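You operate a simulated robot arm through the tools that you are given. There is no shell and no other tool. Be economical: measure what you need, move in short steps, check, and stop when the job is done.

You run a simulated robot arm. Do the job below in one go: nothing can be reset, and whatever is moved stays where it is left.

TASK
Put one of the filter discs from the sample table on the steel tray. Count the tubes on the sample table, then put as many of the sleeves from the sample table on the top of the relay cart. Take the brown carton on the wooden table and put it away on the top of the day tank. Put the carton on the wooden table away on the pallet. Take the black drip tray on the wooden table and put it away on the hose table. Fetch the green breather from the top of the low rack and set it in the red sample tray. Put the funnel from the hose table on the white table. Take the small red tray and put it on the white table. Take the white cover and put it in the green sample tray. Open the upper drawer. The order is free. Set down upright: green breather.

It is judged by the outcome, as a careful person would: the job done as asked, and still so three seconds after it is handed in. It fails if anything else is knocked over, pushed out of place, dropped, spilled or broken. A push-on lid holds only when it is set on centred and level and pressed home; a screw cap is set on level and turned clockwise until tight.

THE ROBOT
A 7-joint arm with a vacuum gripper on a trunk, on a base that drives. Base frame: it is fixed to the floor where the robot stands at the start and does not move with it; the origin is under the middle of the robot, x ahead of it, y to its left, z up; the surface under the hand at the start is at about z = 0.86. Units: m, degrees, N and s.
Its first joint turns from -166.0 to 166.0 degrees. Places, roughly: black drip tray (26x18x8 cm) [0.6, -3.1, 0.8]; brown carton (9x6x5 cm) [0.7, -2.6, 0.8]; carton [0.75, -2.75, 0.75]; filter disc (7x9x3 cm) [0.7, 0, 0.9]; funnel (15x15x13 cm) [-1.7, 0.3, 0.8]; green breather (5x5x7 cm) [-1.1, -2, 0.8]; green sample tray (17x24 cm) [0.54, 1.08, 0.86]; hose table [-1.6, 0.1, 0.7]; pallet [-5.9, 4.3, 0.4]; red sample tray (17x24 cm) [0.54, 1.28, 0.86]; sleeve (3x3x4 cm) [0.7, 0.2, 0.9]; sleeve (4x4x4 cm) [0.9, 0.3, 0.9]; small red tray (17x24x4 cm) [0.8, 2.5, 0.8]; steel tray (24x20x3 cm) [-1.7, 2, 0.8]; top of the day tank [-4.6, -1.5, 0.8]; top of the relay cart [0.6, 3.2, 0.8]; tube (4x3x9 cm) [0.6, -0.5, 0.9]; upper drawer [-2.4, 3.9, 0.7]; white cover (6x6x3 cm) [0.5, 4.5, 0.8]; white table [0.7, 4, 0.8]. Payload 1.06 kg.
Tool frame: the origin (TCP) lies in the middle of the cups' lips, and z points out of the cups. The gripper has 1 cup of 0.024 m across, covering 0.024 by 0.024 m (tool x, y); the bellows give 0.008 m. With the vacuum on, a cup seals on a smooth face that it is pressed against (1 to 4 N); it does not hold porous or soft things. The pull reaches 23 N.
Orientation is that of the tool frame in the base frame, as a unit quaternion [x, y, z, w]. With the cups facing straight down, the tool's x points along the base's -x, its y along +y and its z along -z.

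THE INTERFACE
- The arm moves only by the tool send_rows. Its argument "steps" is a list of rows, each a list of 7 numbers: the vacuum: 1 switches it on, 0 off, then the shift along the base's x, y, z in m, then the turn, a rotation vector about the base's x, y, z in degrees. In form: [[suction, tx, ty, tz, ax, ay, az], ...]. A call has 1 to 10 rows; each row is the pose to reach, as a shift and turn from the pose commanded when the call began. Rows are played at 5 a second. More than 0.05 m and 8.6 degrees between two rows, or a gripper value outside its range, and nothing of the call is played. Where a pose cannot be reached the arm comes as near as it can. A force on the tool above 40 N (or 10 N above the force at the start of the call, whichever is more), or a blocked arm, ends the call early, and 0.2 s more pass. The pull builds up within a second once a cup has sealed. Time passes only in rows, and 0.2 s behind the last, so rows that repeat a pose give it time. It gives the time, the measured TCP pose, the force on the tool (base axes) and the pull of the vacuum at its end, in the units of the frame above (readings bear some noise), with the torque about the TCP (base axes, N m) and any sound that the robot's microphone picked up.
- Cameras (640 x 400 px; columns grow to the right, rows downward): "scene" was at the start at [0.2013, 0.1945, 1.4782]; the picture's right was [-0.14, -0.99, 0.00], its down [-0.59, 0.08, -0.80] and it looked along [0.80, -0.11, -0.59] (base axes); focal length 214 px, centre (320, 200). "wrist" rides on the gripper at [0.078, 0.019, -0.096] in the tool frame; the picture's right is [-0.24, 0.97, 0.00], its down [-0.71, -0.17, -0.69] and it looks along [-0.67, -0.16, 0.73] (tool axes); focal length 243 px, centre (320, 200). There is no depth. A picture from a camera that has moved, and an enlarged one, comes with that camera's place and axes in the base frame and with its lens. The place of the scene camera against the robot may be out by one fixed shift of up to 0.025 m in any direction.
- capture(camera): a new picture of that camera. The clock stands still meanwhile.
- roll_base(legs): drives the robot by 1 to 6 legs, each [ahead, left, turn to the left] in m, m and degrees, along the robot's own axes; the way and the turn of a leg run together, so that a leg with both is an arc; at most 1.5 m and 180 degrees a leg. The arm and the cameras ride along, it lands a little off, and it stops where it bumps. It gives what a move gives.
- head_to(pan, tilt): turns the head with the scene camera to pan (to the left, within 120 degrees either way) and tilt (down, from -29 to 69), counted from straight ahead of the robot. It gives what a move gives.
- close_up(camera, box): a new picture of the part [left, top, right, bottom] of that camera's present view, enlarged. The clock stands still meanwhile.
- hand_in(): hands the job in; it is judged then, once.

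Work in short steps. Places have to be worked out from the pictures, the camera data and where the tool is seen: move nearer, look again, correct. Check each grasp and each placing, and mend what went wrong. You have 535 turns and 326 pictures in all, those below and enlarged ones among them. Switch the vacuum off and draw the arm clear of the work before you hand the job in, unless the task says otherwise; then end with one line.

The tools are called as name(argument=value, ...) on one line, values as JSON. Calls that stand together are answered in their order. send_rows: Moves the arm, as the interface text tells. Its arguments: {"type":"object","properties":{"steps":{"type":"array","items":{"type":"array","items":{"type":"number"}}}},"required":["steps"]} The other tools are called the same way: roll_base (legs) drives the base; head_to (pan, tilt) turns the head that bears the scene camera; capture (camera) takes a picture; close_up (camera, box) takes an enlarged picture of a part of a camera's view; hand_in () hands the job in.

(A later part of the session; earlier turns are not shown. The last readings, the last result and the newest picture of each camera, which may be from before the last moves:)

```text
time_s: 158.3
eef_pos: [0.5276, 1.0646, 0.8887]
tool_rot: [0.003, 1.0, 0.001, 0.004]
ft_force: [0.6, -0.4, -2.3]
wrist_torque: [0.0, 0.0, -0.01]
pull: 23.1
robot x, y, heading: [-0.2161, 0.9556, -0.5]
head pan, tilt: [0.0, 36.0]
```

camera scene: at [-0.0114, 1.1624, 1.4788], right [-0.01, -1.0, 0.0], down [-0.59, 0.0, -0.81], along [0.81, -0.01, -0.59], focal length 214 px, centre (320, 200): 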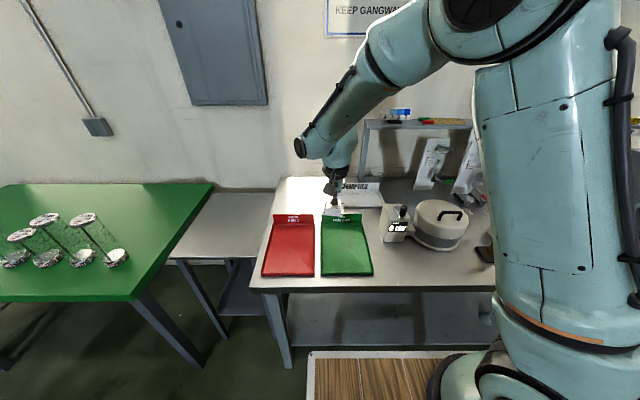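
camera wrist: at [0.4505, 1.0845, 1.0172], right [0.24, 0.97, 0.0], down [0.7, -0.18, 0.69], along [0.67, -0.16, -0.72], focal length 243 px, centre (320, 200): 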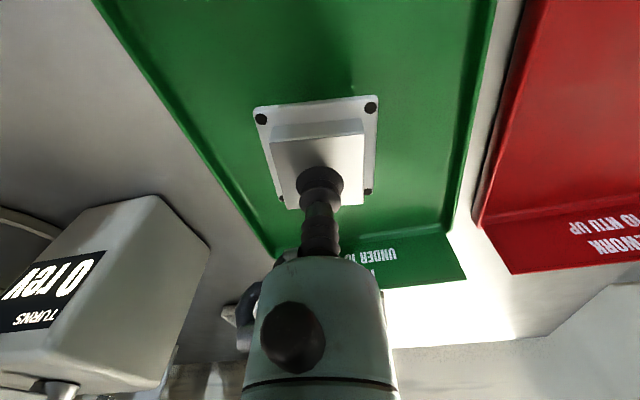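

send_rows(steps=[[1, 0, 0, -0.0015, 0, 0, 0], [1, 0, 0, -0.003, 0, 0, 0], [1, 0, 0, -0.003, 0, 0, 0]])

close_up(camera="wrist", box=[220, 80, 412, 200])

```text
time_s: 159.1
eef_pos: [0.5283, 1.0645, 0.8868]
tool_rot: [0.003, 1.0, 0.001, 0.003]
ft_force: [0.8, -1.9, 4.9]
wrist_torque: [-0.02, 0.05, 0.02]
pull: 23.0
robot x, y, heading: [-0.2134, 0.9557, -0.6]
head pan, tilt: [0.0, 36.0]
```

```text
3.33 times, centred on (316, 140) of wrist
camera zoom: at [0.4499, 1.0838, 0.9813], right [0.24, 0.97, 0.0], down [0.7, -0.18, 0.69], along [0.67, -0.16, -0.72], focal length 809 px, centre (333, 400)
```

zoom: 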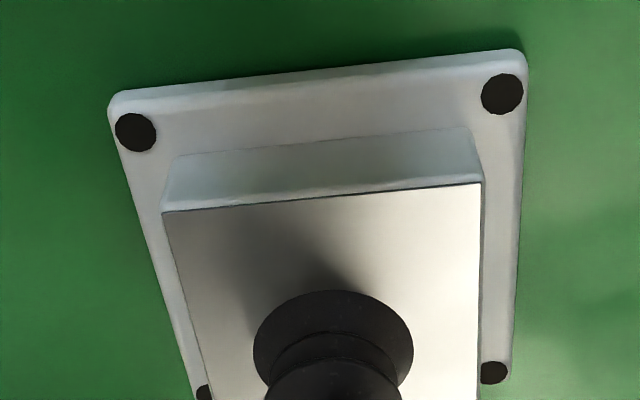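

Contact. Release and lift.

send_rows(steps=[[0, 0, 0, 0, 0, 0, 0], [0, 0, 0, 0, 0, 0, 0], [0, 0, 0, 0, 0, 0, 0], [0, 0, 0, 0, 0, 0, 0], [0, 0, 0, 0.006, 0, 0, 0], [0, 0, 0, 0.03, 0, 0, 0], [0, 0, 0, 0.08, 0, 0, 0], [0, 0, 0, 0.13, 0, 0, 0], [0, 0, 0, 0.18, 0, 0, 0], [0, 0, 0, 0.23, 0, 0, 0]])

capture(camera="wrist")

```text
time_s: 161.3
eef_pos: [0.529, 1.0652, 1.1176]
tool_rot: [0.003, 1.0, 0.001, 0.003]
ft_force: [0.6, 0.4, -1.3]
wrist_torque: [0.0, 0.0, 0.02]
pull: 0.0
robot x, y, heading: [-0.2136, 0.9519, -0.6]
head pan, tilt: [0.0, 36.0]
```

```text
254 pictures are left
camera wrist: at [0.4508, 1.085, 1.2125], right [0.24, 0.97, 0.0], down [0.7, -0.18, 0.69], along [0.67, -0.16, -0.73], focal length 243 px, centre (320, 200)
```

wrist: 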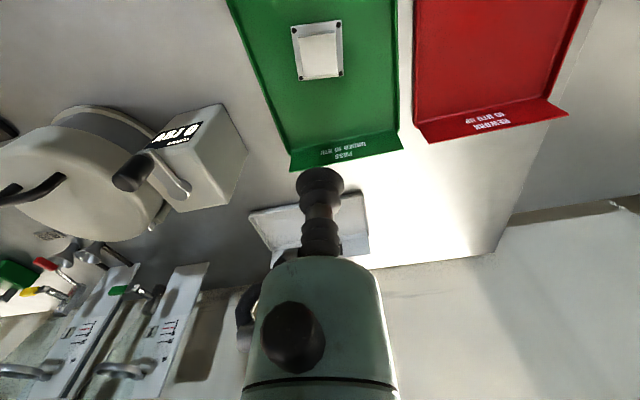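

Cover is in the tray. Now sleeve 2 near the post: I approach with the base further right and turned left, so the forearm end stays off the post.

roll_base(legs=[[-0.2, 0, 0], [0, -1.4, 0], [0.4, 0, 20]])

head_to(pan=10, tilt=40)

capture(camera="scene")

capture(camera="wrist")

```text
time_s: 171.5
eef_pos: [0.6406, 0.0286, 1.117]
tool_rot: [-0.187, 0.982, 0.002, 0.004]
ft_force: [0.4, -0.2, 0.1]
wrist_torque: [-0.02, -0.02, 0.03]
pull: 0.1
robot x, y, heading: [-0.0087, -0.3505, 21.6]
head pan, tilt: [0.0, 36.0]
```

```text
time_s: 172.2
eef_pos: [0.6405, 0.0294, 1.1179]
tool_rot: [-0.188, 0.982, 0.002, 0.003]
ft_force: [0.4, 0.6, -0.4]
wrist_torque: [-0.01, 0.0, 0.01]
pull: 0.1
robot x, y, heading: [-0.0098, -0.3506, 21.6]
head pan, tilt: [10.0, 40.0]
```

```text
253 pictures are left
camera scene: at [0.0939, -0.0767, 1.4728], right [0.52, -0.85, 0.0], down [-0.55, -0.34, -0.77], along [0.65, 0.4, -0.64], focal length 214 px, centre (320, 200)
```

scene: 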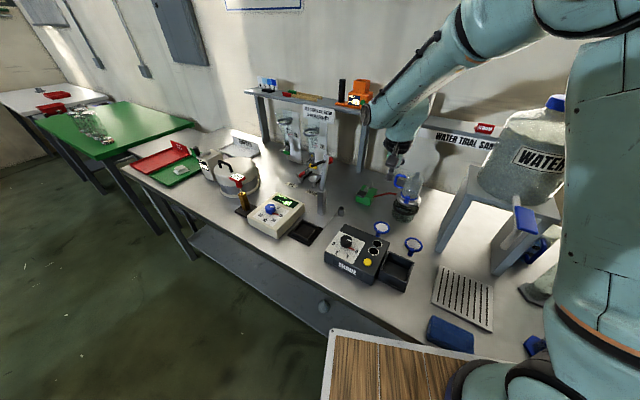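

```text
252 pictures are left
camera wrist: at [0.5608, 0.0181, 1.2123], right [-0.14, 0.99, 0.0], down [0.72, 0.1, 0.69], along [0.68, 0.1, -0.72], focal length 243 px, centre (320, 200)
```

wrist: 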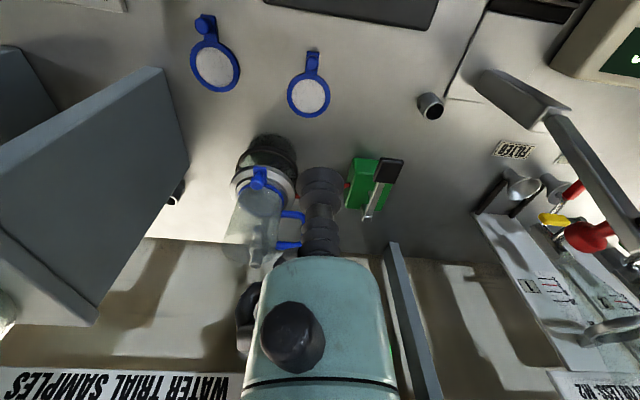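

roll_base(legs=[[0, -0.1, 0]])

send_rows(steps=[[0, 0, 0.045, 0, 0, 0, 0], [0, 0, 0.09, 0, 0, 0, 0], [0, 0, 0.135, 0, 0, 0, 0], [0, 0, 0.18, 0, 0, 0, 0], [0, 0, 0.22, 0, 0, 0, 0], [0, 0, 0.25, 0, 0, 0, 0], [0, 0, 0.25, 0, 0, 0, 0]])

capture(camera="wrist")

capture(camera="scene")

```text
time_s: 173.4
eef_pos: [0.6797, -0.0686, 1.1179]
tool_rot: [-0.187, 0.982, 0.001, 0.002]
ft_force: [-0.8, -0.9, 0.0]
wrist_torque: [0.02, 0.01, 0.01]
pull: 0.1
robot x, y, heading: [0.0329, -0.451, 21.5]
head pan, tilt: [10.0, 40.0]
```

```text
time_s: 175.0
eef_pos: [0.6791, 0.1828, 1.1172]
tool_rot: [-0.187, 0.982, 0.002, 0.003]
ft_force: [-0.8, 0.0, -0.4]
wrist_torque: [-0.01, -0.03, 0.0]
pull: 0.1
robot x, y, heading: [0.027, -0.4433, 21.6]
head pan, tilt: [10.0, 40.0]
```

```text
251 pictures are left
camera wrist: at [0.5997, 0.1722, 1.2119], right [-0.14, 0.99, 0.0], down [0.72, 0.1, 0.69], along [0.68, 0.1, -0.72], focal length 243 px, centre (320, 200)
```

wrist: 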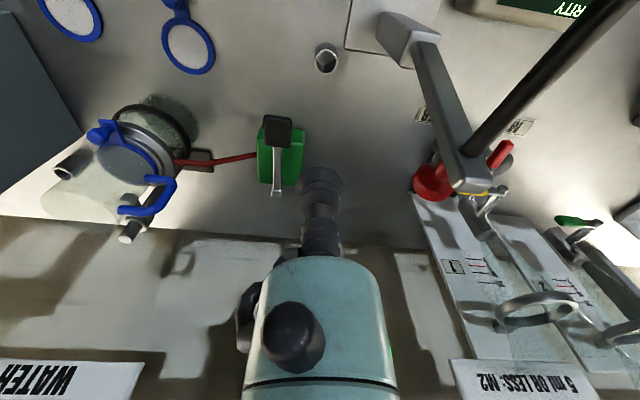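

```text
250 pictures are left
camera scene: at [0.1325, -0.1734, 1.4728], right [0.52, -0.85, 0.0], down [-0.55, -0.34, -0.77], along [0.65, 0.4, -0.64], focal length 214 px, centre (320, 200)
```

scene: 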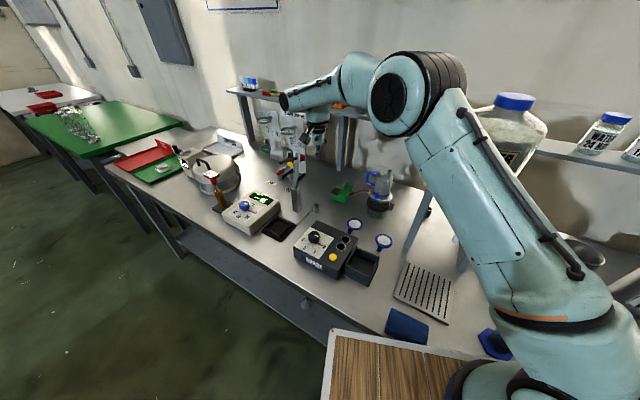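

Sleeve rim at (0.673, 0.191). Descend to 0.945 and check for tilt.

send_rows(steps=[[0, -0.005, 0.008, -0.04, 0, 0, 0], [0, -0.005, 0.008, -0.085, 0, 0, 0], [0, -0.005, 0.008, -0.13, 0, 0, 0], [0, -0.005, 0.008, -0.155, 0, 0, 0], [0, -0.005, 0.008, -0.172, 0, 0, 0], [0, -0.005, 0.008, -0.172, 0, 0, 0]])

close_up(camera="wrist", box=[220, 60, 412, 180])

close_up(camera="scene", box=[240, 80, 400, 220])

```text
time_s: 176.4
eef_pos: [0.6733, 0.1903, 0.9446]
tool_rot: [-0.187, 0.982, 0.002, 0.003]
ft_force: [0.2, 0.0, -0.2]
wrist_torque: [0.01, -0.01, 0.03]
pull: 0.1
robot x, y, heading: [0.0308, -0.4434, 21.6]
head pan, tilt: [10.0, 40.0]
```

```text
3.33 times, centred on (316, 120) of wrist
camera zoom: at [0.5938, 0.1796, 1.0396], right [-0.14, 0.99, 0.0], down [0.72, 0.1, 0.69], along [0.68, 0.1, -0.72], focal length 809 px, centre (333, 467)
```

zoom: 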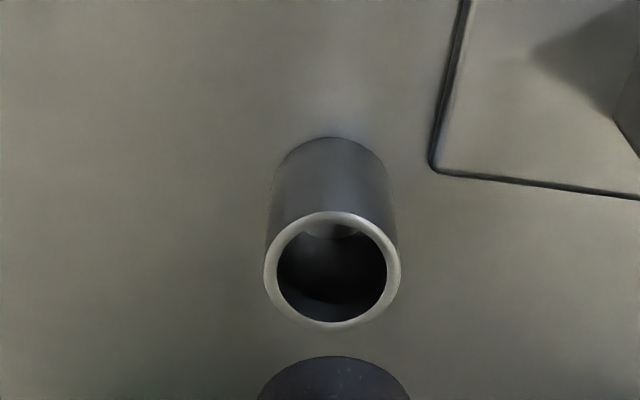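

```text
2.86 times, centred on (320, 150) of scene
camera zoom: at [0.1325, -0.1734, 1.4728], right [0.52, -0.85, 0.0], down [-0.55, -0.34, -0.77], along [0.65, 0.4, -0.64], focal length 613 px, centre (320, 343)
```

zoom: 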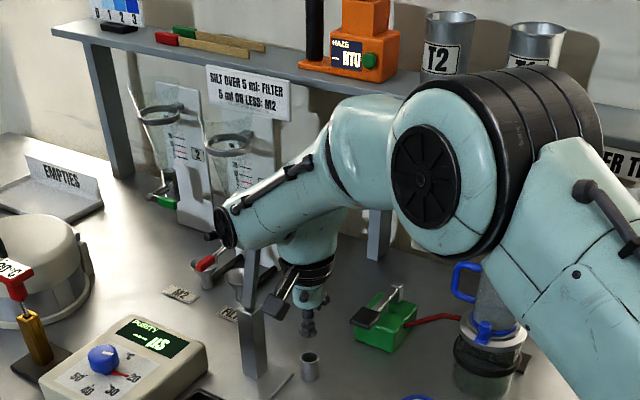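

The forearm end sits over the post here too. A better way: arm bearing slightly from the left, close in, with the tool leaning ~10° away from the post. Raise, draw in, and re-park the base.

send_rows(steps=[[0, 0, 0, 0.05, 0, 0, 0], [0, 0, 0, 0.1, 0, 0, 0], [0, 0, 0, 0.15, 0, 0, 0], [0, 0, 0, 0.2, 0, 0, 0], [0, 0, -0.04, 0.23, 0, 0, 0], [0, 0, -0.08, 0.23, 0, 0, 0], [0, 0, -0.12, 0.23, 0, 0, 0], [0, 0, -0.16, 0.23, 0, 0, 0], [0, 0, -0.2, 0.23, 0, 0, 0], [0, 0, -0.24, 0.23, 0, 0, 0]])

roll_base(legs=[[-0.4, 0, 0], [0, 0, -21.6], [0, 0.9, 0]])

```text
time_s: 178.6
eef_pos: [0.6749, -0.0504, 1.1771]
tool_rot: [-0.188, 0.982, 0.001, 0.003]
ft_force: [0.8, 0.3, -0.1]
wrist_torque: [-0.02, -0.01, 0.01]
pull: 0.1
robot x, y, heading: [0.0293, -0.4435, 21.7]
head pan, tilt: [10.0, 40.0]
```

```text
time_s: 186.5
eef_pos: [0.4057, 0.4246, 1.177]
tool_rot: [-0.001, 1.0, 0.001, 0.004]
ft_force: [0.0, 1.4, -0.9]
wrist_torque: [0.0, -0.02, 0.0]
pull: 0.0
robot x, y, heading: [-0.3423, 0.2911, 0.2]
head pan, tilt: [10.0, 40.0]
```

send_rows(steps=[[0, -0.01, -0.045, 0, 0, 0, 0], [0, -0.02, -0.09, 0, 0, 0, 0], [0, -0.03, -0.135, 0, 0, 0, 0], [0, -0.04, -0.18, 0, 0, 0, 0], [0, -0.06, -0.22, 0, 0, 0, 0], [0, -0.08, -0.255, 0, 0, 0, 0], [0, -0.08, -0.255, 0, 0, 0, 0]])

roll_base(legs=[[0.36, 0.03, 0]])

capture(camera="scene")

capture(camera="wrist")

```text
time_s: 188.1
eef_pos: [0.3278, 0.1704, 1.1757]
tool_rot: [-0.001, 1.0, 0.001, 0.002]
ft_force: [0.6, -0.7, -0.6]
wrist_torque: [0.0, 0.03, 0.02]
pull: 0.0
robot x, y, heading: [-0.3415, 0.2911, 0.3]
head pan, tilt: [10.0, 40.0]
```

```text
time_s: 190.4
eef_pos: [0.6886, 0.2033, 1.1759]
tool_rot: [-0.003, 1.0, 0.001, 0.004]
ft_force: [-0.7, 0.0, -0.7]
wrist_torque: [0.02, 0.04, 0.02]
pull: 0.0
robot x, y, heading: [0.0197, 0.3262, 0.4]
head pan, tilt: [10.0, 40.0]
```

```text
247 pictures are left
camera scene: at [0.2182, 0.5463, 1.4728], right [0.18, -0.98, 0.0], down [-0.63, -0.11, -0.77], along [0.75, 0.14, -0.64], focal length 214 px, centre (320, 200)
```

scene: 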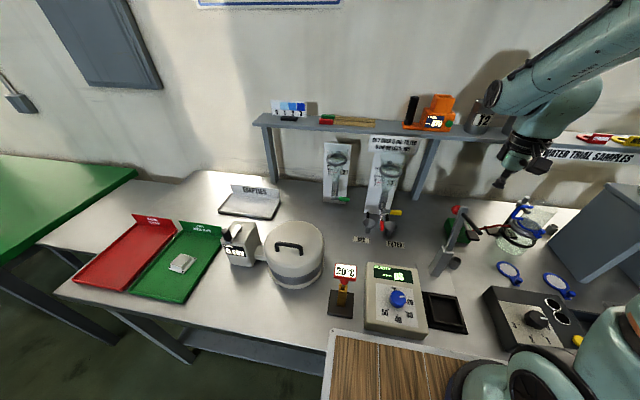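

```text
246 pictures are left
camera wrist: at [0.6107, 0.2221, 1.271], right [0.23, 0.97, 0.0], down [0.7, -0.17, 0.69], along [0.67, -0.16, -0.72], focal length 243 px, centre (320, 200)
```

wrist: 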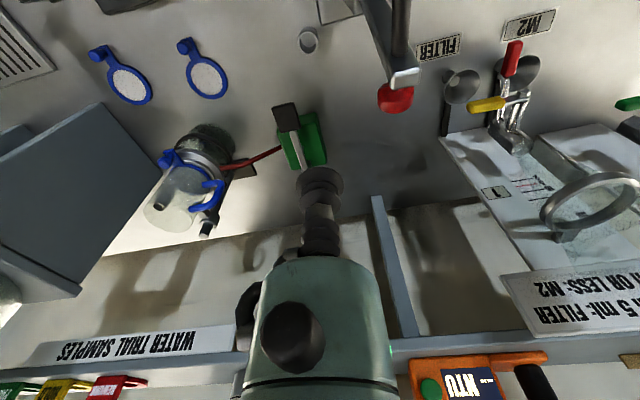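

Now lean the tool 10° (top towards −y) and descend above the sleeve.

send_rows(steps=[[0, -0.008, -0.006, 0, 5, 0, 0], [0, -0.016, -0.012, 0, 10, 0, 0], [0, -0.016, -0.012, -0.045, 10, 0, 0], [0, -0.016, -0.012, -0.09, 10, 0, 0], [0, -0.016, -0.012, -0.135, 10, 0, 0], [0, -0.016, -0.012, -0.18, 10, 0, 0], [0, -0.016, -0.012, -0.21, 10, 0, 0], [0, -0.016, -0.012, -0.21, 10, 0, 0]])

close_up(camera="scene", box=[360, 60, 600, 300])

capture(camera="wrist")

```text
time_s: 192.2
eef_pos: [0.6727, 0.19, 0.967]
tool_rot: [-0.002, 0.996, 0.088, 0.003]
ft_force: [-0.1, -0.2, 0.5]
wrist_torque: [-0.02, -0.02, 0.03]
pull: 0.1
robot x, y, heading: [0.0228, 0.3228, 0.1]
head pan, tilt: [10.0, 40.0]
```

```text
1.67 times, centred on (480, 180) of scene
camera zoom: at [0.218, 0.5463, 1.4728], right [0.18, -0.98, 0.0], down [-0.63, -0.11, -0.77], along [0.75, 0.14, -0.64], focal length 358 px, centre (53, 233)
```

zoom: 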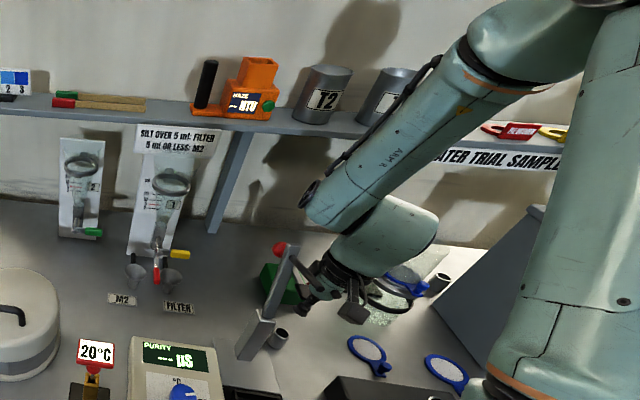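

```text
244 pictures are left
camera wrist: at [0.5946, 0.1916, 1.0634], right [0.23, 0.96, 0.17], down [0.7, -0.29, 0.65], along [0.67, -0.03, -0.74], focal length 243 px, centre (320, 200)
```

wrist: 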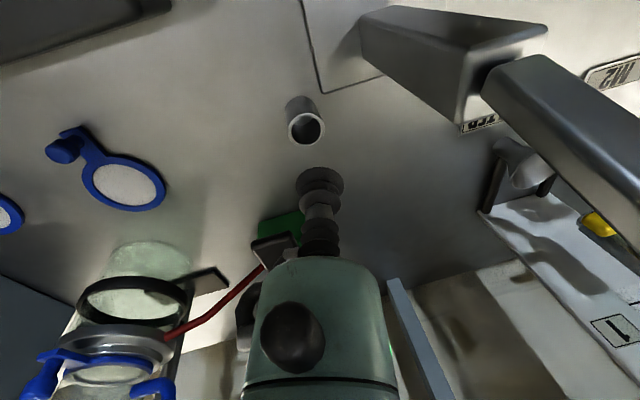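

send_rows(steps=[[0, 0, 0, -0.02, 0, 0, 0], [0, 0, 0, -0.035, 0, 0, 0], [0, 0, 0, -0.035, 0, 0, 0]])

close_up(camera="wrist", box=[220, 60, 412, 180])

close_up(camera="scene", box=[440, 100, 600, 260])

```text
time_s: 193.0
eef_pos: [0.673, 0.1892, 0.9315]
tool_rot: [-0.002, 0.996, 0.088, 0.003]
ft_force: [-0.8, -0.7, -0.1]
wrist_torque: [-0.02, -0.01, -0.01]
pull: 0.1
robot x, y, heading: [0.0209, 0.3266, -0.0]
head pan, tilt: [10.0, 40.0]
```

```text
3.33 times, centred on (316, 120) of wrist
camera zoom: at [0.5944, 0.1918, 1.0279], right [0.23, 0.96, 0.17], down [0.7, -0.29, 0.65], along [0.67, -0.03, -0.74], focal length 809 px, centre (333, 467)
```

zoom: 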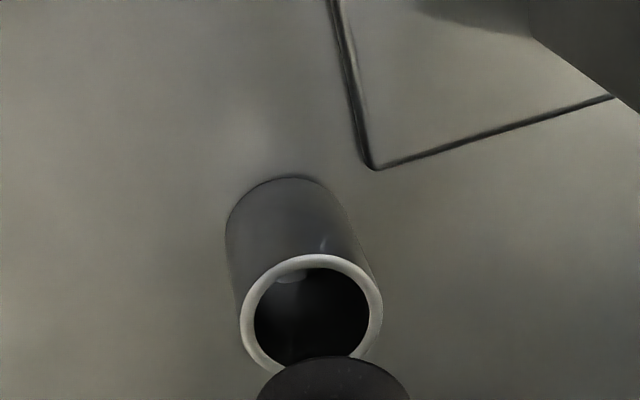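

```text
2.50 times, centred on (520, 180) of scene
camera zoom: at [0.2181, 0.5463, 1.4728], right [0.18, -0.98, 0.0], down [-0.63, -0.11, -0.77], along [0.75, 0.14, -0.64], focal length 536 px, centre (-180, 250)
```

zoom: 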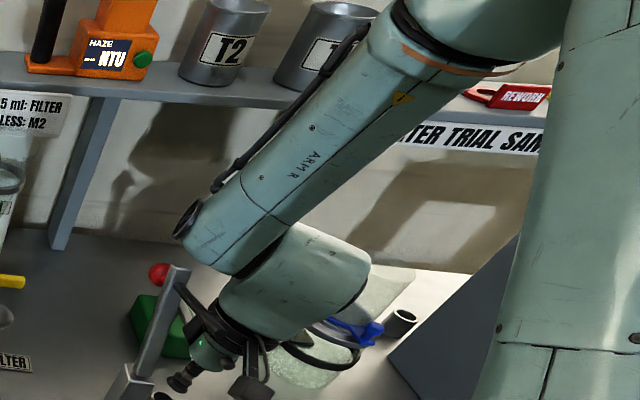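

Sleeve axis at (0.6735, 0.1915); shift +2.3 mm in y, come to z≈0.911 and verify.

send_rows(steps=[[0, 0.0005, 0.0023, -0.01, 0, 0, 0], [0, 0.0005, 0.0023, -0.02, 0, 0, 0], [0, 0.0005, 0.0023, -0.02, 0, 0, 0]])

close_up(camera="wrist", box=[256, 120, 384, 200])

```text
time_s: 193.8
eef_pos: [0.674, 0.1935, 0.911]
tool_rot: [-0.001, 0.996, 0.088, 0.003]
ft_force: [0.0, -0.6, 0.7]
wrist_torque: [0.03, -0.03, 0.0]
pull: 0.1
robot x, y, heading: [0.0206, 0.3254, 0.5]
head pan, tilt: [10.0, 40.0]
```

```text
5.00 times, centred on (320, 160) of wrist
camera zoom: at [0.5948, 0.1953, 1.0081], right [0.23, 0.96, 0.17], down [0.7, -0.29, 0.65], along [0.67, -0.03, -0.74], focal length 1213 px, centre (320, 400)
```

zoom: 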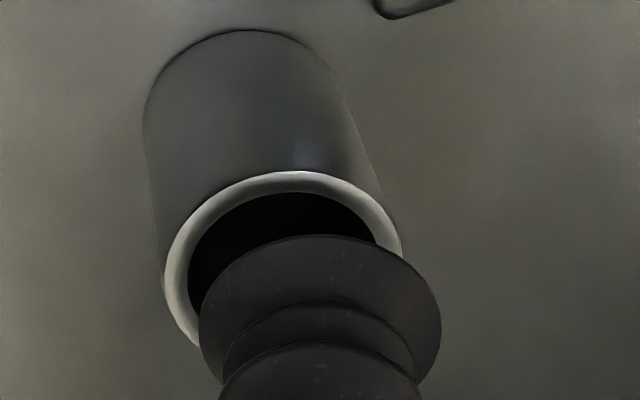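

Cup is ~2 mm too far to +y. Correct and press down with suction.

send_rows(steps=[[1, 0.0003, -0.002, -0.003, 0, 0, 0], [1, 0.0003, -0.002, -0.008, 0, 0, 0], [1, 0.0003, -0.002, -0.011, 0, 0, 0], [1, 0.0003, -0.002, -0.013, 0, 0, 0], [1, 0.0003, -0.002, -0.013, 0, 0, 0], [1, 0.0003, -0.002, -0.013, 0, 0, 0]])

```text
time_s: 195.2
eef_pos: [0.6748, 0.1919, 0.8982]
tool_rot: [-0.002, 0.996, 0.088, 0.004]
ft_force: [-0.3, -0.2, -0.3]
wrist_torque: [0.02, 0.0, -0.02]
pull: 0.1
robot x, y, heading: [0.0192, 0.3252, 0.1]
head pan, tilt: [10.0, 40.0]
```

send_rows(steps=[[1, 0, 0, -0.002, 0, 0, 0], [1, 0, 0, -0.004, 0, 0, 0], [1, 0, 0, -0.004, 0, 0, 0], [1, 0, 0, -0.004, 0, 0, 0]])

close_up(camera="wrist", box=[256, 120, 384, 200])

```text
time_s: 196.2
eef_pos: [0.6736, 0.1911, 0.8947]
tool_rot: [-0.002, 0.996, 0.089, 0.005]
ft_force: [0.7, 3.0, 10.1]
wrist_torque: [0.01, -0.06, -0.02]
pull: 22.9
robot x, y, heading: [0.0231, 0.3228, 0.3]
head pan, tilt: [10.0, 40.0]
```

```text
5.00 times, centred on (320, 160) of wrist
camera zoom: at [0.5962, 0.1924, 0.9912], right [0.23, 0.96, 0.17], down [0.7, -0.29, 0.65], along [0.67, -0.03, -0.74], focal length 1213 px, centre (320, 400)
```

zoom: 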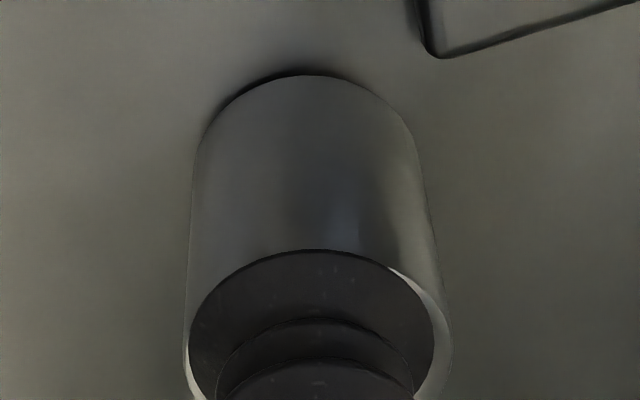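

Sealed. Lift straight up, undo the lean at height.

send_rows(steps=[[1, 0, 0, 0.02, 0, 0, 0], [1, 0, 0, 0.06, 0, 0, 0], [1, 0, 0, 0.105, 0, 0, 0], [1, 0, 0, 0.15, 0, 0, 0], [1, 0, 0, 0.195, 0, 0, 0], [1, 0, 0, 0.24, 0, 0, 0], [1, 0, 0, 0.28, 0, 0, 0], [1, 0, 0, 0.28, -5, 0, 0], [1, 0, 0, 0.28, -10, 0, 0], [1, 0, 0, 0.28, -10, 0, 0]])

capture(camera="scene")

capture(camera="wrist")

```text
time_s: 198.4
eef_pos: [0.6731, 0.1916, 1.1741]
tool_rot: [-0.003, 1.0, 0.001, 0.003]
ft_force: [0.0, -0.1, -0.9]
wrist_torque: [-0.02, 0.01, 0.02]
pull: 23.0
robot x, y, heading: [0.0171, 0.3276, 0.1]
head pan, tilt: [10.0, 40.0]
```

```text
239 pictures are left
camera scene: at [0.2181, 0.5463, 1.4728], right [0.18, -0.98, 0.0], down [-0.63, -0.11, -0.77], along [0.75, 0.14, -0.64], focal length 214 px, centre (320, 200)
```

scene: 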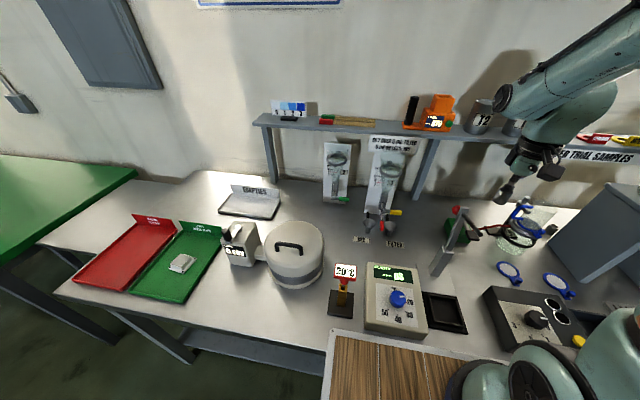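

```text
238 pictures are left
camera wrist: at [0.5961, 0.21, 1.268], right [0.23, 0.97, 0.0], down [0.7, -0.17, 0.69], along [0.67, -0.16, -0.72], focal length 243 px, centre (320, 200)
```

wrist: 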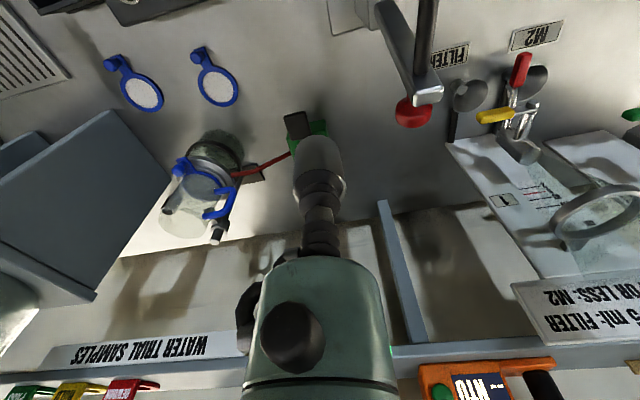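

Second sleeve held. Back off, recentre the arm and drive to the cart.

roll_base(legs=[[-0.52, 0, 0]])

send_rows(steps=[[1, 0.005, 0.045, 0, 0, 0, 0], [1, 0.01, 0.09, 0, 0, 0, 0], [1, 0.015, 0.135, 0, 0, 0, 0], [1, 0.02, 0.18, 0, 0, 0, 0], [1, 0.03, 0.225, 0, 0, 0, 0], [1, 0.035, 0.27, 0, 0, 0, 0], [1, 0.04, 0.305, 0, 0, 0, 0], [1, 0.04, 0.305, 0, 0, 0, 0]])

roll_base(legs=[[0, 1.4, 0], [0, 1.25, 0]])

```text
time_s: 201.5
eef_pos: [0.149, 0.1842, 1.172]
tool_rot: [0.005, 1.0, 0.001, 0.004]
ft_force: [0.2, 0.3, -0.9]
wrist_torque: [0.03, -0.04, 0.03]
pull: 22.1
robot x, y, heading: [-0.5061, 0.3263, -0.5]
head pan, tilt: [10.0, 40.0]
```

```text
time_s: 203.3
eef_pos: [0.1906, 0.4874, 1.1742]
tool_rot: [0.004, 1.0, 0.002, 0.004]
ft_force: [0.2, -0.3, -0.3]
wrist_torque: [-0.03, 0.02, 0.01]
pull: 22.7
robot x, y, heading: [-0.502, 0.3252, -0.6]
head pan, tilt: [10.0, 40.0]
```

```text
time_s: 216.2
eef_pos: [0.2389, 3.1355, 1.1743]
tool_rot: [0.013, 1.0, 0.001, 0.004]
ft_force: [-1.2, 0.8, -0.2]
wrist_torque: [-0.02, -0.01, -0.01]
pull: 22.7
robot x, y, heading: [-0.4576, 2.9849, -1.7]
head pan, tilt: [10.0, 40.0]
```

roll_base(legs=[[0.33, 0.02, 1.7]])

capture(camera="wrist")

```text
time_s: 218.4
eef_pos: [0.5692, 3.177, 1.1735]
tool_rot: [-0.004, 1.0, 0.001, 0.003]
ft_force: [0.5, 0.1, -0.6]
wrist_torque: [-0.02, -0.01, -0.02]
pull: 23.0
robot x, y, heading: [-0.12, 3.0038, 0.4]
head pan, tilt: [10.0, 40.0]
```

```text
237 pictures are left
camera wrist: at [0.4914, 3.1954, 1.2686], right [0.23, 0.97, 0.0], down [0.71, -0.17, 0.69], along [0.67, -0.15, -0.72], focal length 243 px, centre (320, 200)
```

wrist: 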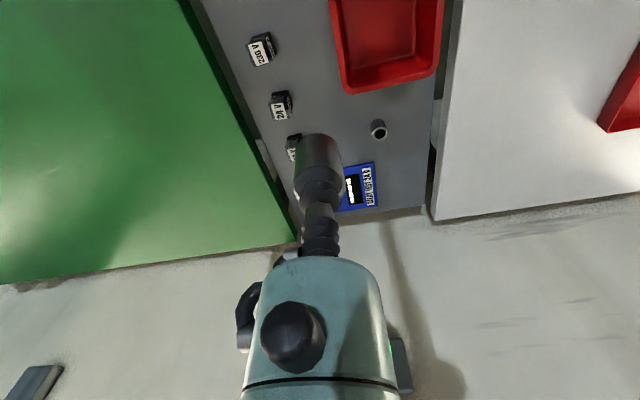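

send_rows(steps=[[1, 0.045, 0.001, 0, 0, 0, 0], [1, 0.09, 0.002, 0, 0, 0, 0], [1, 0.135, 0.003, 0, 0, 0, 0], [1, 0.166, 0.003, -0.035, 0, 0, 0], [1, 0.166, 0.003, -0.08, 0, 0, 0], [1, 0.166, 0.003, -0.13, 0, 0, 0], [1, 0.166, 0.003, -0.18, 0, 0, 0], [1, 0.166, 0.003, -0.23, 0, 0, 0], [1, 0.166, 0.003, -0.28, 0, 0, 0], [1, 0.166, 0.003, -0.325, 0, 0, 0]])

send_rows(steps=[[1, 0, 0, -0.006, 0, 0, 0], [1, 0, 0, -0.012, 0, 0, 0], [1, 0, 0, -0.018, 0, 0, 0], [1, 0, 0, -0.018, 0, 0, 0]])

capture(camera="wrist")

```text
time_s: 220.6
eef_pos: [0.7341, 3.1801, 0.8491]
tool_rot: [-0.004, 1.0, 0.0, 0.003]
ft_force: [-1.0, -0.6, -0.9]
wrist_torque: [-0.02, -0.04, 0.02]
pull: 22.8
robot x, y, heading: [-0.1196, 3.0029, 0.4]
head pan, tilt: [10.0, 40.0]
```

```text
time_s: 221.6
eef_pos: [0.7349, 3.1801, 0.8304]
tool_rot: [-0.004, 1.0, 0.001, 0.003]
ft_force: [0.1, -0.4, -1.0]
wrist_torque: [-0.03, 0.01, 0.01]
pull: 22.6
robot x, y, heading: [-0.1201, 3.0032, 0.6]
head pan, tilt: [10.0, 40.0]
```

```text
236 pictures are left
camera wrist: at [0.6569, 3.1989, 0.9258], right [0.23, 0.97, 0.0], down [0.71, -0.17, 0.69], along [0.67, -0.15, -0.72], focal length 243 px, centre (320, 200)
```

wrist: 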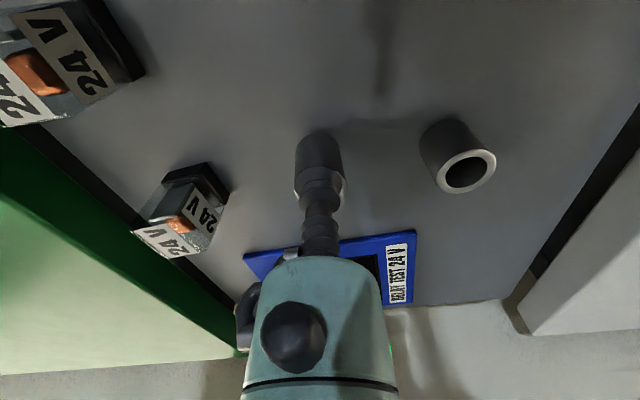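

Clear of neighbours. Creep to contact.

send_rows(steps=[[1, 0, 0, -0.004, 0, 0, 0], [1, 0, 0, -0.008, 0, 0, 0], [1, 0, 0, -0.011, 0, 0, 0], [1, 0, 0, -0.011, 0, 0, 0]])

```text
time_s: 222.6
eef_pos: [0.7361, 3.1797, 0.82]
tool_rot: [-0.003, 1.0, 0.001, 0.004]
ft_force: [0.1, 0.2, -0.9]
wrist_torque: [-0.02, 0.0, 0.01]
pull: 22.8
robot x, y, heading: [-0.1218, 3.0026, 0.5]
head pan, tilt: [10.0, 40.0]
```

send_rows(steps=[[1, 0, 0, -0.002, 0, 0, 0], [1, 0, 0, -0.004, 0, 0, 0], [1, 0, 0, -0.004, 0, 0, 0]])

```text
time_s: 223.4
eef_pos: [0.7366, 3.1796, 0.8157]
tool_rot: [-0.005, 1.0, 0.001, 0.004]
ft_force: [-0.9, -3.3, 11.5]
wrist_torque: [0.01, 0.01, -0.02]
pull: 22.7
robot x, y, heading: [-0.1191, 3.003, 0.5]
head pan, tilt: [10.0, 40.0]
```

Contact made. Release and lift.

send_rows(steps=[[1, 0, 0, 0.002, 0, 0, 0], [0, 0, 0, 0.002, 0, 0, 0], [0, 0, 0, 0.002, 0, 0, 0], [0, 0, 0, 0.002, 0, 0, 0], [0, 0, 0, 0.002, 0, 0, 0], [0, 0, 0, 0.01, 0, 0, 0], [0, 0, 0, 0.05, 0, 0, 0], [0, 0, 0, 0.1, 0, 0, 0], [0, 0, 0, 0.15, 0, 0, 0], [0, 0, 0, 0.2, 0, 0, 0]])

capture(camera="wrist")

```text
time_s: 225.6
eef_pos: [0.7347, 3.1829, 1.0163]
tool_rot: [-0.004, 1.0, 0.002, 0.002]
ft_force: [0.5, 0.0, -0.7]
wrist_torque: [-0.03, 0.02, 0.01]
pull: 0.0
robot x, y, heading: [-0.1165, 3.0049, 0.2]
head pan, tilt: [10.0, 40.0]
```

```text
235 pictures are left
camera wrist: at [0.6565, 3.2012, 1.1116], right [0.23, 0.97, 0.0], down [0.71, -0.17, 0.69], along [0.67, -0.15, -0.73], focal length 243 px, centre (320, 200)
```

wrist: 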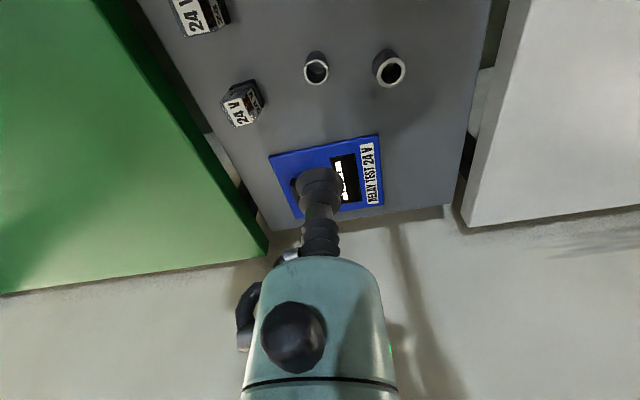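

Both sleeves are done. Retract and look for the drawer behind.

send_rows(steps=[[0, -0.02, 0, 0.04, 0, 0, 0], [0, -0.05, 0, 0.08, 0, 0, 0], [0, -0.09, 0, 0.1, 0, 0, 0], [0, -0.13, 0, 0.1, 0, 0, 0], [0, -0.17, 0, 0.1, 0, 0, 0]])

roll_base(legs=[[-0.6, 0, 0], [0, 0, 150]])

head_to(pan=5, tilt=25)

capture(camera="scene")

```text
time_s: 226.8
eef_pos: [0.5662, 3.179, 1.1149]
tool_rot: [-0.003, 1.0, 0.001, 0.003]
ft_force: [0.4, 0.1, 0.9]
wrist_torque: [-0.02, 0.01, 0.0]
pull: 0.1
robot x, y, heading: [-0.1205, 3.0047, 0.1]
head pan, tilt: [10.0, 40.0]
```

```text
time_s: 236.5
eef_pos: [-1.4134, 3.174, 1.115]
tool_rot: [0.97, -0.243, -0.003, 0.0]
ft_force: [-0.4, 0.7, -0.5]
wrist_torque: [0.02, -0.03, 0.0]
pull: 0.2
robot x, y, heading: [-0.7243, 2.9993, 152.0]
head pan, tilt: [10.0, 40.0]
```

```text
time_s: 237.2
eef_pos: [-1.4129, 3.1735, 1.1149]
tool_rot: [0.97, -0.243, -0.004, -0.001]
ft_force: [-0.7, -0.2, 0.2]
wrist_torque: [-0.03, -0.01, -0.03]
pull: 0.1
robot x, y, heading: [-0.7302, 2.9972, 152.0]
head pan, tilt: [5.0, 25.0]
```

```text
234 pictures are left
camera scene: at [-0.9833, 2.8947, 1.4961], right [0.39, 0.92, 0.0], down [0.39, -0.17, -0.91], along [-0.83, 0.35, -0.42], focal length 214 px, centre (320, 200)
```

scene: 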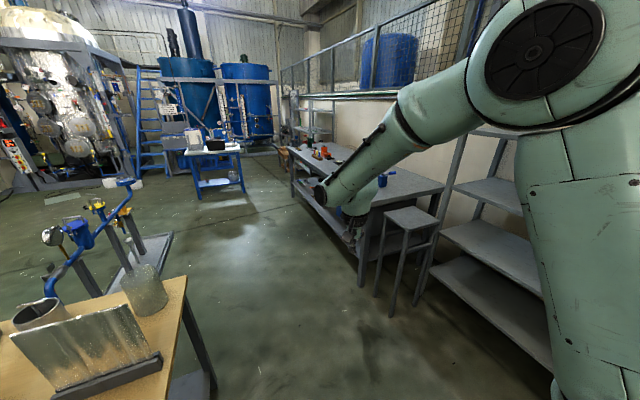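

close_up(camera="scene", box=[270, 130, 462, 290])

close_up(camera="scene", box=[0, 160, 240, 400])

```text
2.50 times, centred on (366, 210) of scene
camera zoom: at [-0.9833, 2.8947, 1.4961], right [0.39, 0.92, 0.0], down [0.39, -0.17, -0.91], along [-0.83, 0.35, -0.42], focal length 536 px, centre (205, 175)
```

zoom: 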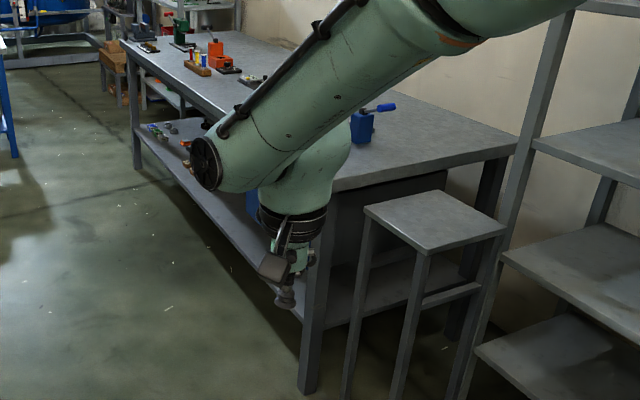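

```text
1.67 times, centred on (120, 280) of scene
camera zoom: at [-0.9833, 2.8947, 1.4961], right [0.39, 0.92, 0.0], down [0.39, -0.17, -0.91], along [-0.83, 0.35, -0.42], focal length 358 px, centre (653, 67)
```

zoom: 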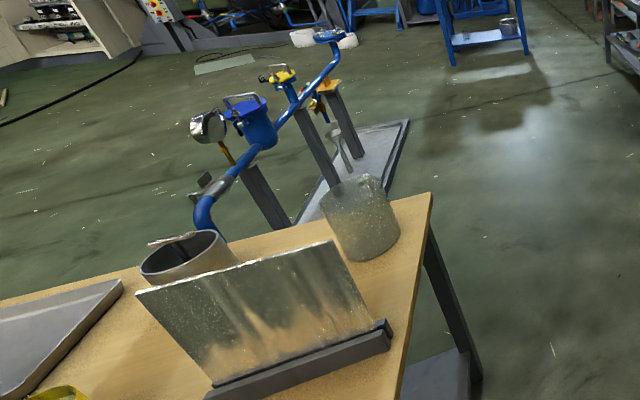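

I drive a little along the aisle, facing −x, to see the front of the bench with the drawers.

roll_base(legs=[[0, 0, 28], [0.3, 0.0, 0]])

head_to(pan=-30, tilt=35)

capture(camera="scene")

head_to(pan=20, tilt=30)

capture(camera="scene")

```text
time_s: 240.7
eef_pos: [-1.7192, 2.8307, 1.1161]
tool_rot: [1.0, -0.001, -0.003, 0.001]
ft_force: [0.1, -0.1, 0.6]
wrist_torque: [0.0, 0.0, 0.01]
pull: 0.2
robot x, y, heading: [-1.03, 2.9974, -180.0]
head pan, tilt: [5.0, 25.0]
```

```text
time_s: 241.7
eef_pos: [-1.7174, 2.8298, 1.1154]
tool_rot: [1.0, 0.0, -0.003, 0.001]
ft_force: [-0.6, -0.4, -0.1]
wrist_torque: [0.0, -0.02, -0.03]
pull: 0.1
robot x, y, heading: [-1.0255, 2.9997, -180.0]
head pan, tilt: [-30.0, 35.0]
```

```text
231 pictures are left
camera scene: at [-1.1906, 2.831, 1.4804], right [0.5, 0.87, 0.0], down [0.5, -0.29, -0.82], along [-0.71, 0.41, -0.57], focal length 214 px, centre (320, 200)
```

scene: 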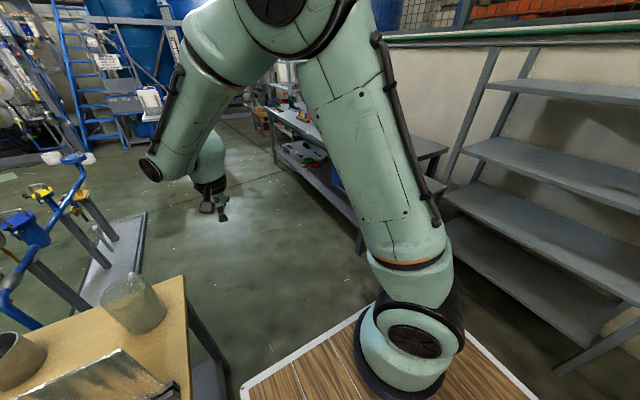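

```text
time_s: 242.9
eef_pos: [-1.7169, 2.8301, 1.1165]
tool_rot: [1.0, 0.0, -0.004, 0.001]
ft_force: [-0.4, 0.4, 0.9]
wrist_torque: [0.02, -0.01, -0.03]
pull: 0.1
robot x, y, heading: [-1.0324, 2.9996, -179.9]
head pan, tilt: [20.0, 30.0]
```

```text
230 pictures are left
camera scene: at [-1.1993, 2.7561, 1.4882], right [-0.34, 0.94, 0.0], down [0.47, 0.17, -0.87], along [-0.81, -0.3, -0.5], focal length 214 px, centre (320, 200)
```

scene: 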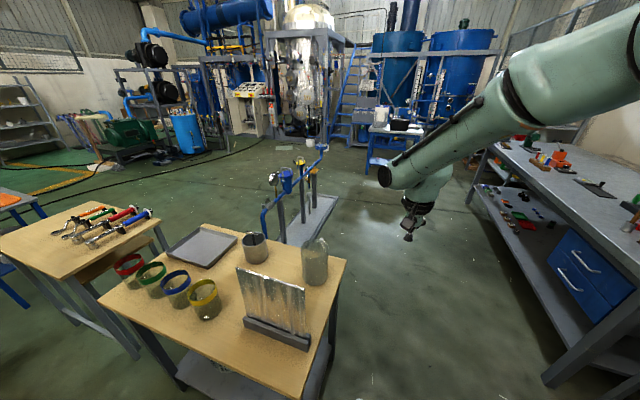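

The blue two-drawer unit sits under the bench, front towards −y at about (-2.35, 3.7). I drive up the aisle and turn to face it.

roll_base(legs=[[0.7, -0.03, 0], [0.72, 0.0, 0], [0, 0.05, -45]])

head_to(pan=0, tilt=45)

capture(camera="scene")

```text
time_s: 252.3
eef_pos: [-3.0706, 3.3609, 1.1147]
tool_rot: [0.923, -0.386, -0.003, 0.0]
ft_force: [-0.1, 0.1, 0.2]
wrist_torque: [-0.02, -0.02, 0.0]
pull: 0.2
robot x, y, heading: [-2.4677, 2.9891, 135.0]
head pan, tilt: [20.0, 30.0]
```

```text
time_s: 253.1
eef_pos: [-3.0697, 3.3612, 1.1156]
tool_rot: [0.923, -0.385, -0.003, -0.001]
ft_force: [0.0, -0.1, -1.4]
wrist_torque: [0.0, 0.0, -0.02]
pull: 0.2
robot x, y, heading: [-2.465, 2.9878, 134.6]
head pan, tilt: [0.0, 45.0]
```

```text
229 pictures are left
camera scene: at [-2.7276, 2.9684, 1.4656], right [0.71, 0.7, 0.0], down [0.5, -0.5, -0.71], along [-0.5, 0.5, -0.71], focal length 214 px, centre (320, 200)
```

scene: 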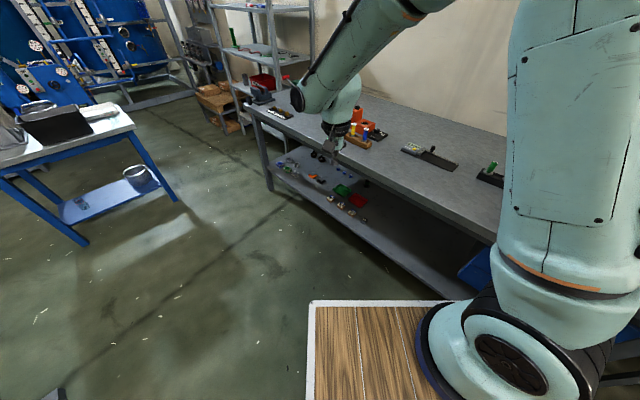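

roll_base(legs=[[-0.15, 0, -45], [-0.1, 0.0, 0]])

capture(camera="scene")

```text
time_s: 256.3
eef_pos: [-2.577, 3.4476, 1.116]
tool_rot: [-0.704, 0.71, 0.003, 0.001]
ft_force: [0.2, -0.6, -1.2]
wrist_torque: [0.01, -0.03, 0.0]
pull: 0.0
robot x, y, heading: [-2.4103, 2.7624, 90.0]
head pan, tilt: [0.0, 45.0]
```

```text
228 pictures are left
camera scene: at [-2.606, 2.9374, 1.4656], right [1.0, -0.01, 0.0], down [-0.01, -0.71, -0.71], along [0.01, 0.71, -0.71], focal length 214 px, centre (320, 200)
```

scene: 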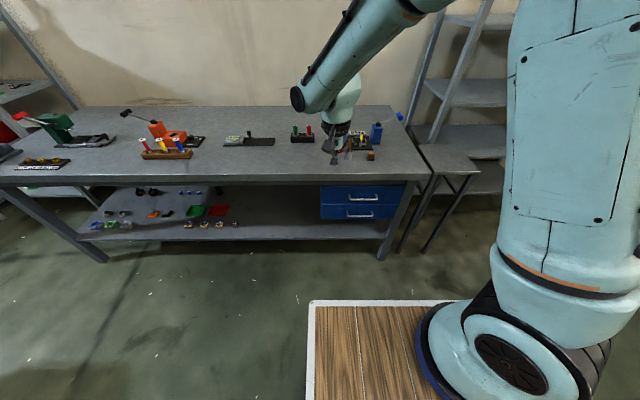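

close_up(camera="scene", box=[300, 130, 428, 260])

```text
3.08 times, centred on (364, 195) of scene
camera zoom: at [-2.606, 2.9374, 1.4656], right [1.0, -0.01, 0.0], down [-0.01, -0.71, -0.71], along [0.01, 0.71, -0.71], focal length 660 px, centre (185, 215)
```

zoom: 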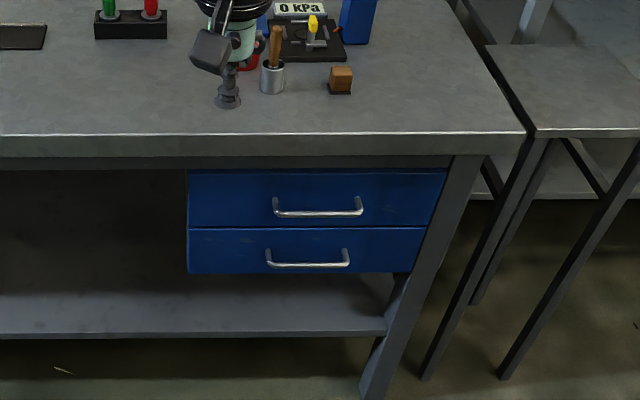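

Upper drawer face spans x≈-2.59…-2.18, z≈0.68–0.80. I will suck on the smooth face left of the handle and pull with the base. First pitch the tool horizontal (pointing +y) at height, after backing up a bit.

roll_base(legs=[[-0.22, 0.0, 0]])

send_rows(steps=[[0, 0, 0.01, 0, 8, 0, 0], [0, 0, 0.02, 0, 16, 0, 0], [0, 0, 0.03, 0, 24, 0, 0], [0, 0, 0.04, 0, 32, 0, 0], [0, 0, 0.05, 0, 40, 0, 0], [0, 0, 0.06, 0, 48, 0, 0], [0, 0, 0.07, 0, 56, 0, 0], [0, 0, 0.08, 0, 64, 0, 0], [0, 0, 0.09, 0, 72, 0, 0], [0, 0, 0.1, 0, 80, 0, 0]])

send_rows(steps=[[0, 0, 0, 0, 5, 0, 0], [0, 0, 0, 0, 10, 0, 0], [0, 0, 0, 0, 10, 0, 0]])

capture(camera="scene")

```text
time_s: 258.0
eef_pos: [-2.5794, 3.2267, 1.1155]
tool_rot: [-0.705, 0.709, 0.003, 0.002]
ft_force: [0.1, 0.5, -0.6]
wrist_torque: [-0.02, -0.02, -0.04]
pull: 0.1
robot x, y, heading: [-2.4126, 2.5332, 89.8]
head pan, tilt: [0.0, 45.0]
```

```text
time_s: 260.2
eef_pos: [-2.5804, 3.3262, 1.1144]
tool_rot: [-0.539, 0.541, 0.458, 0.455]
ft_force: [0.2, 0.1, -0.6]
wrist_torque: [-0.04, 0.0, 0.05]
pull: 0.0
robot x, y, heading: [-2.4161, 2.5343, 89.9]
head pan, tilt: [0.0, 45.0]
```

```text
time_s: 261.0
eef_pos: [-2.5787, 3.3268, 1.116]
tool_rot: [-0.498, 0.499, 0.503, 0.5]
ft_force: [0.3, -0.1, 0.1]
wrist_torque: [-0.02, -0.03, 0.0]
pull: 0.0
robot x, y, heading: [-2.4131, 2.5366, 89.5]
head pan, tilt: [0.0, 45.0]
```

```text
226 pictures are left
camera scene: at [-2.608, 2.7154, 1.4656], right [1.0, -0.01, 0.0], down [0.0, -0.71, -0.71], along [0.0, 0.71, -0.71], focal length 214 px, centre (320, 200)
```

scene: 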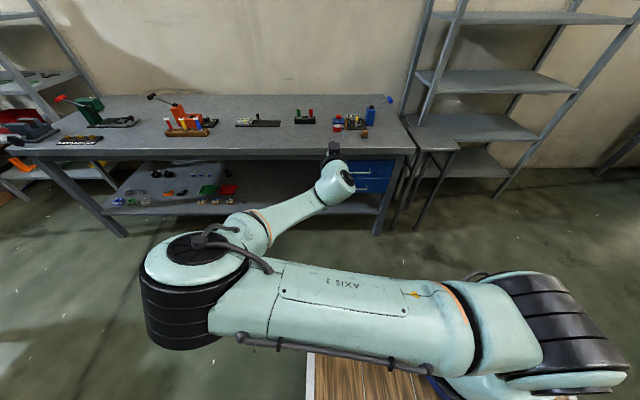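

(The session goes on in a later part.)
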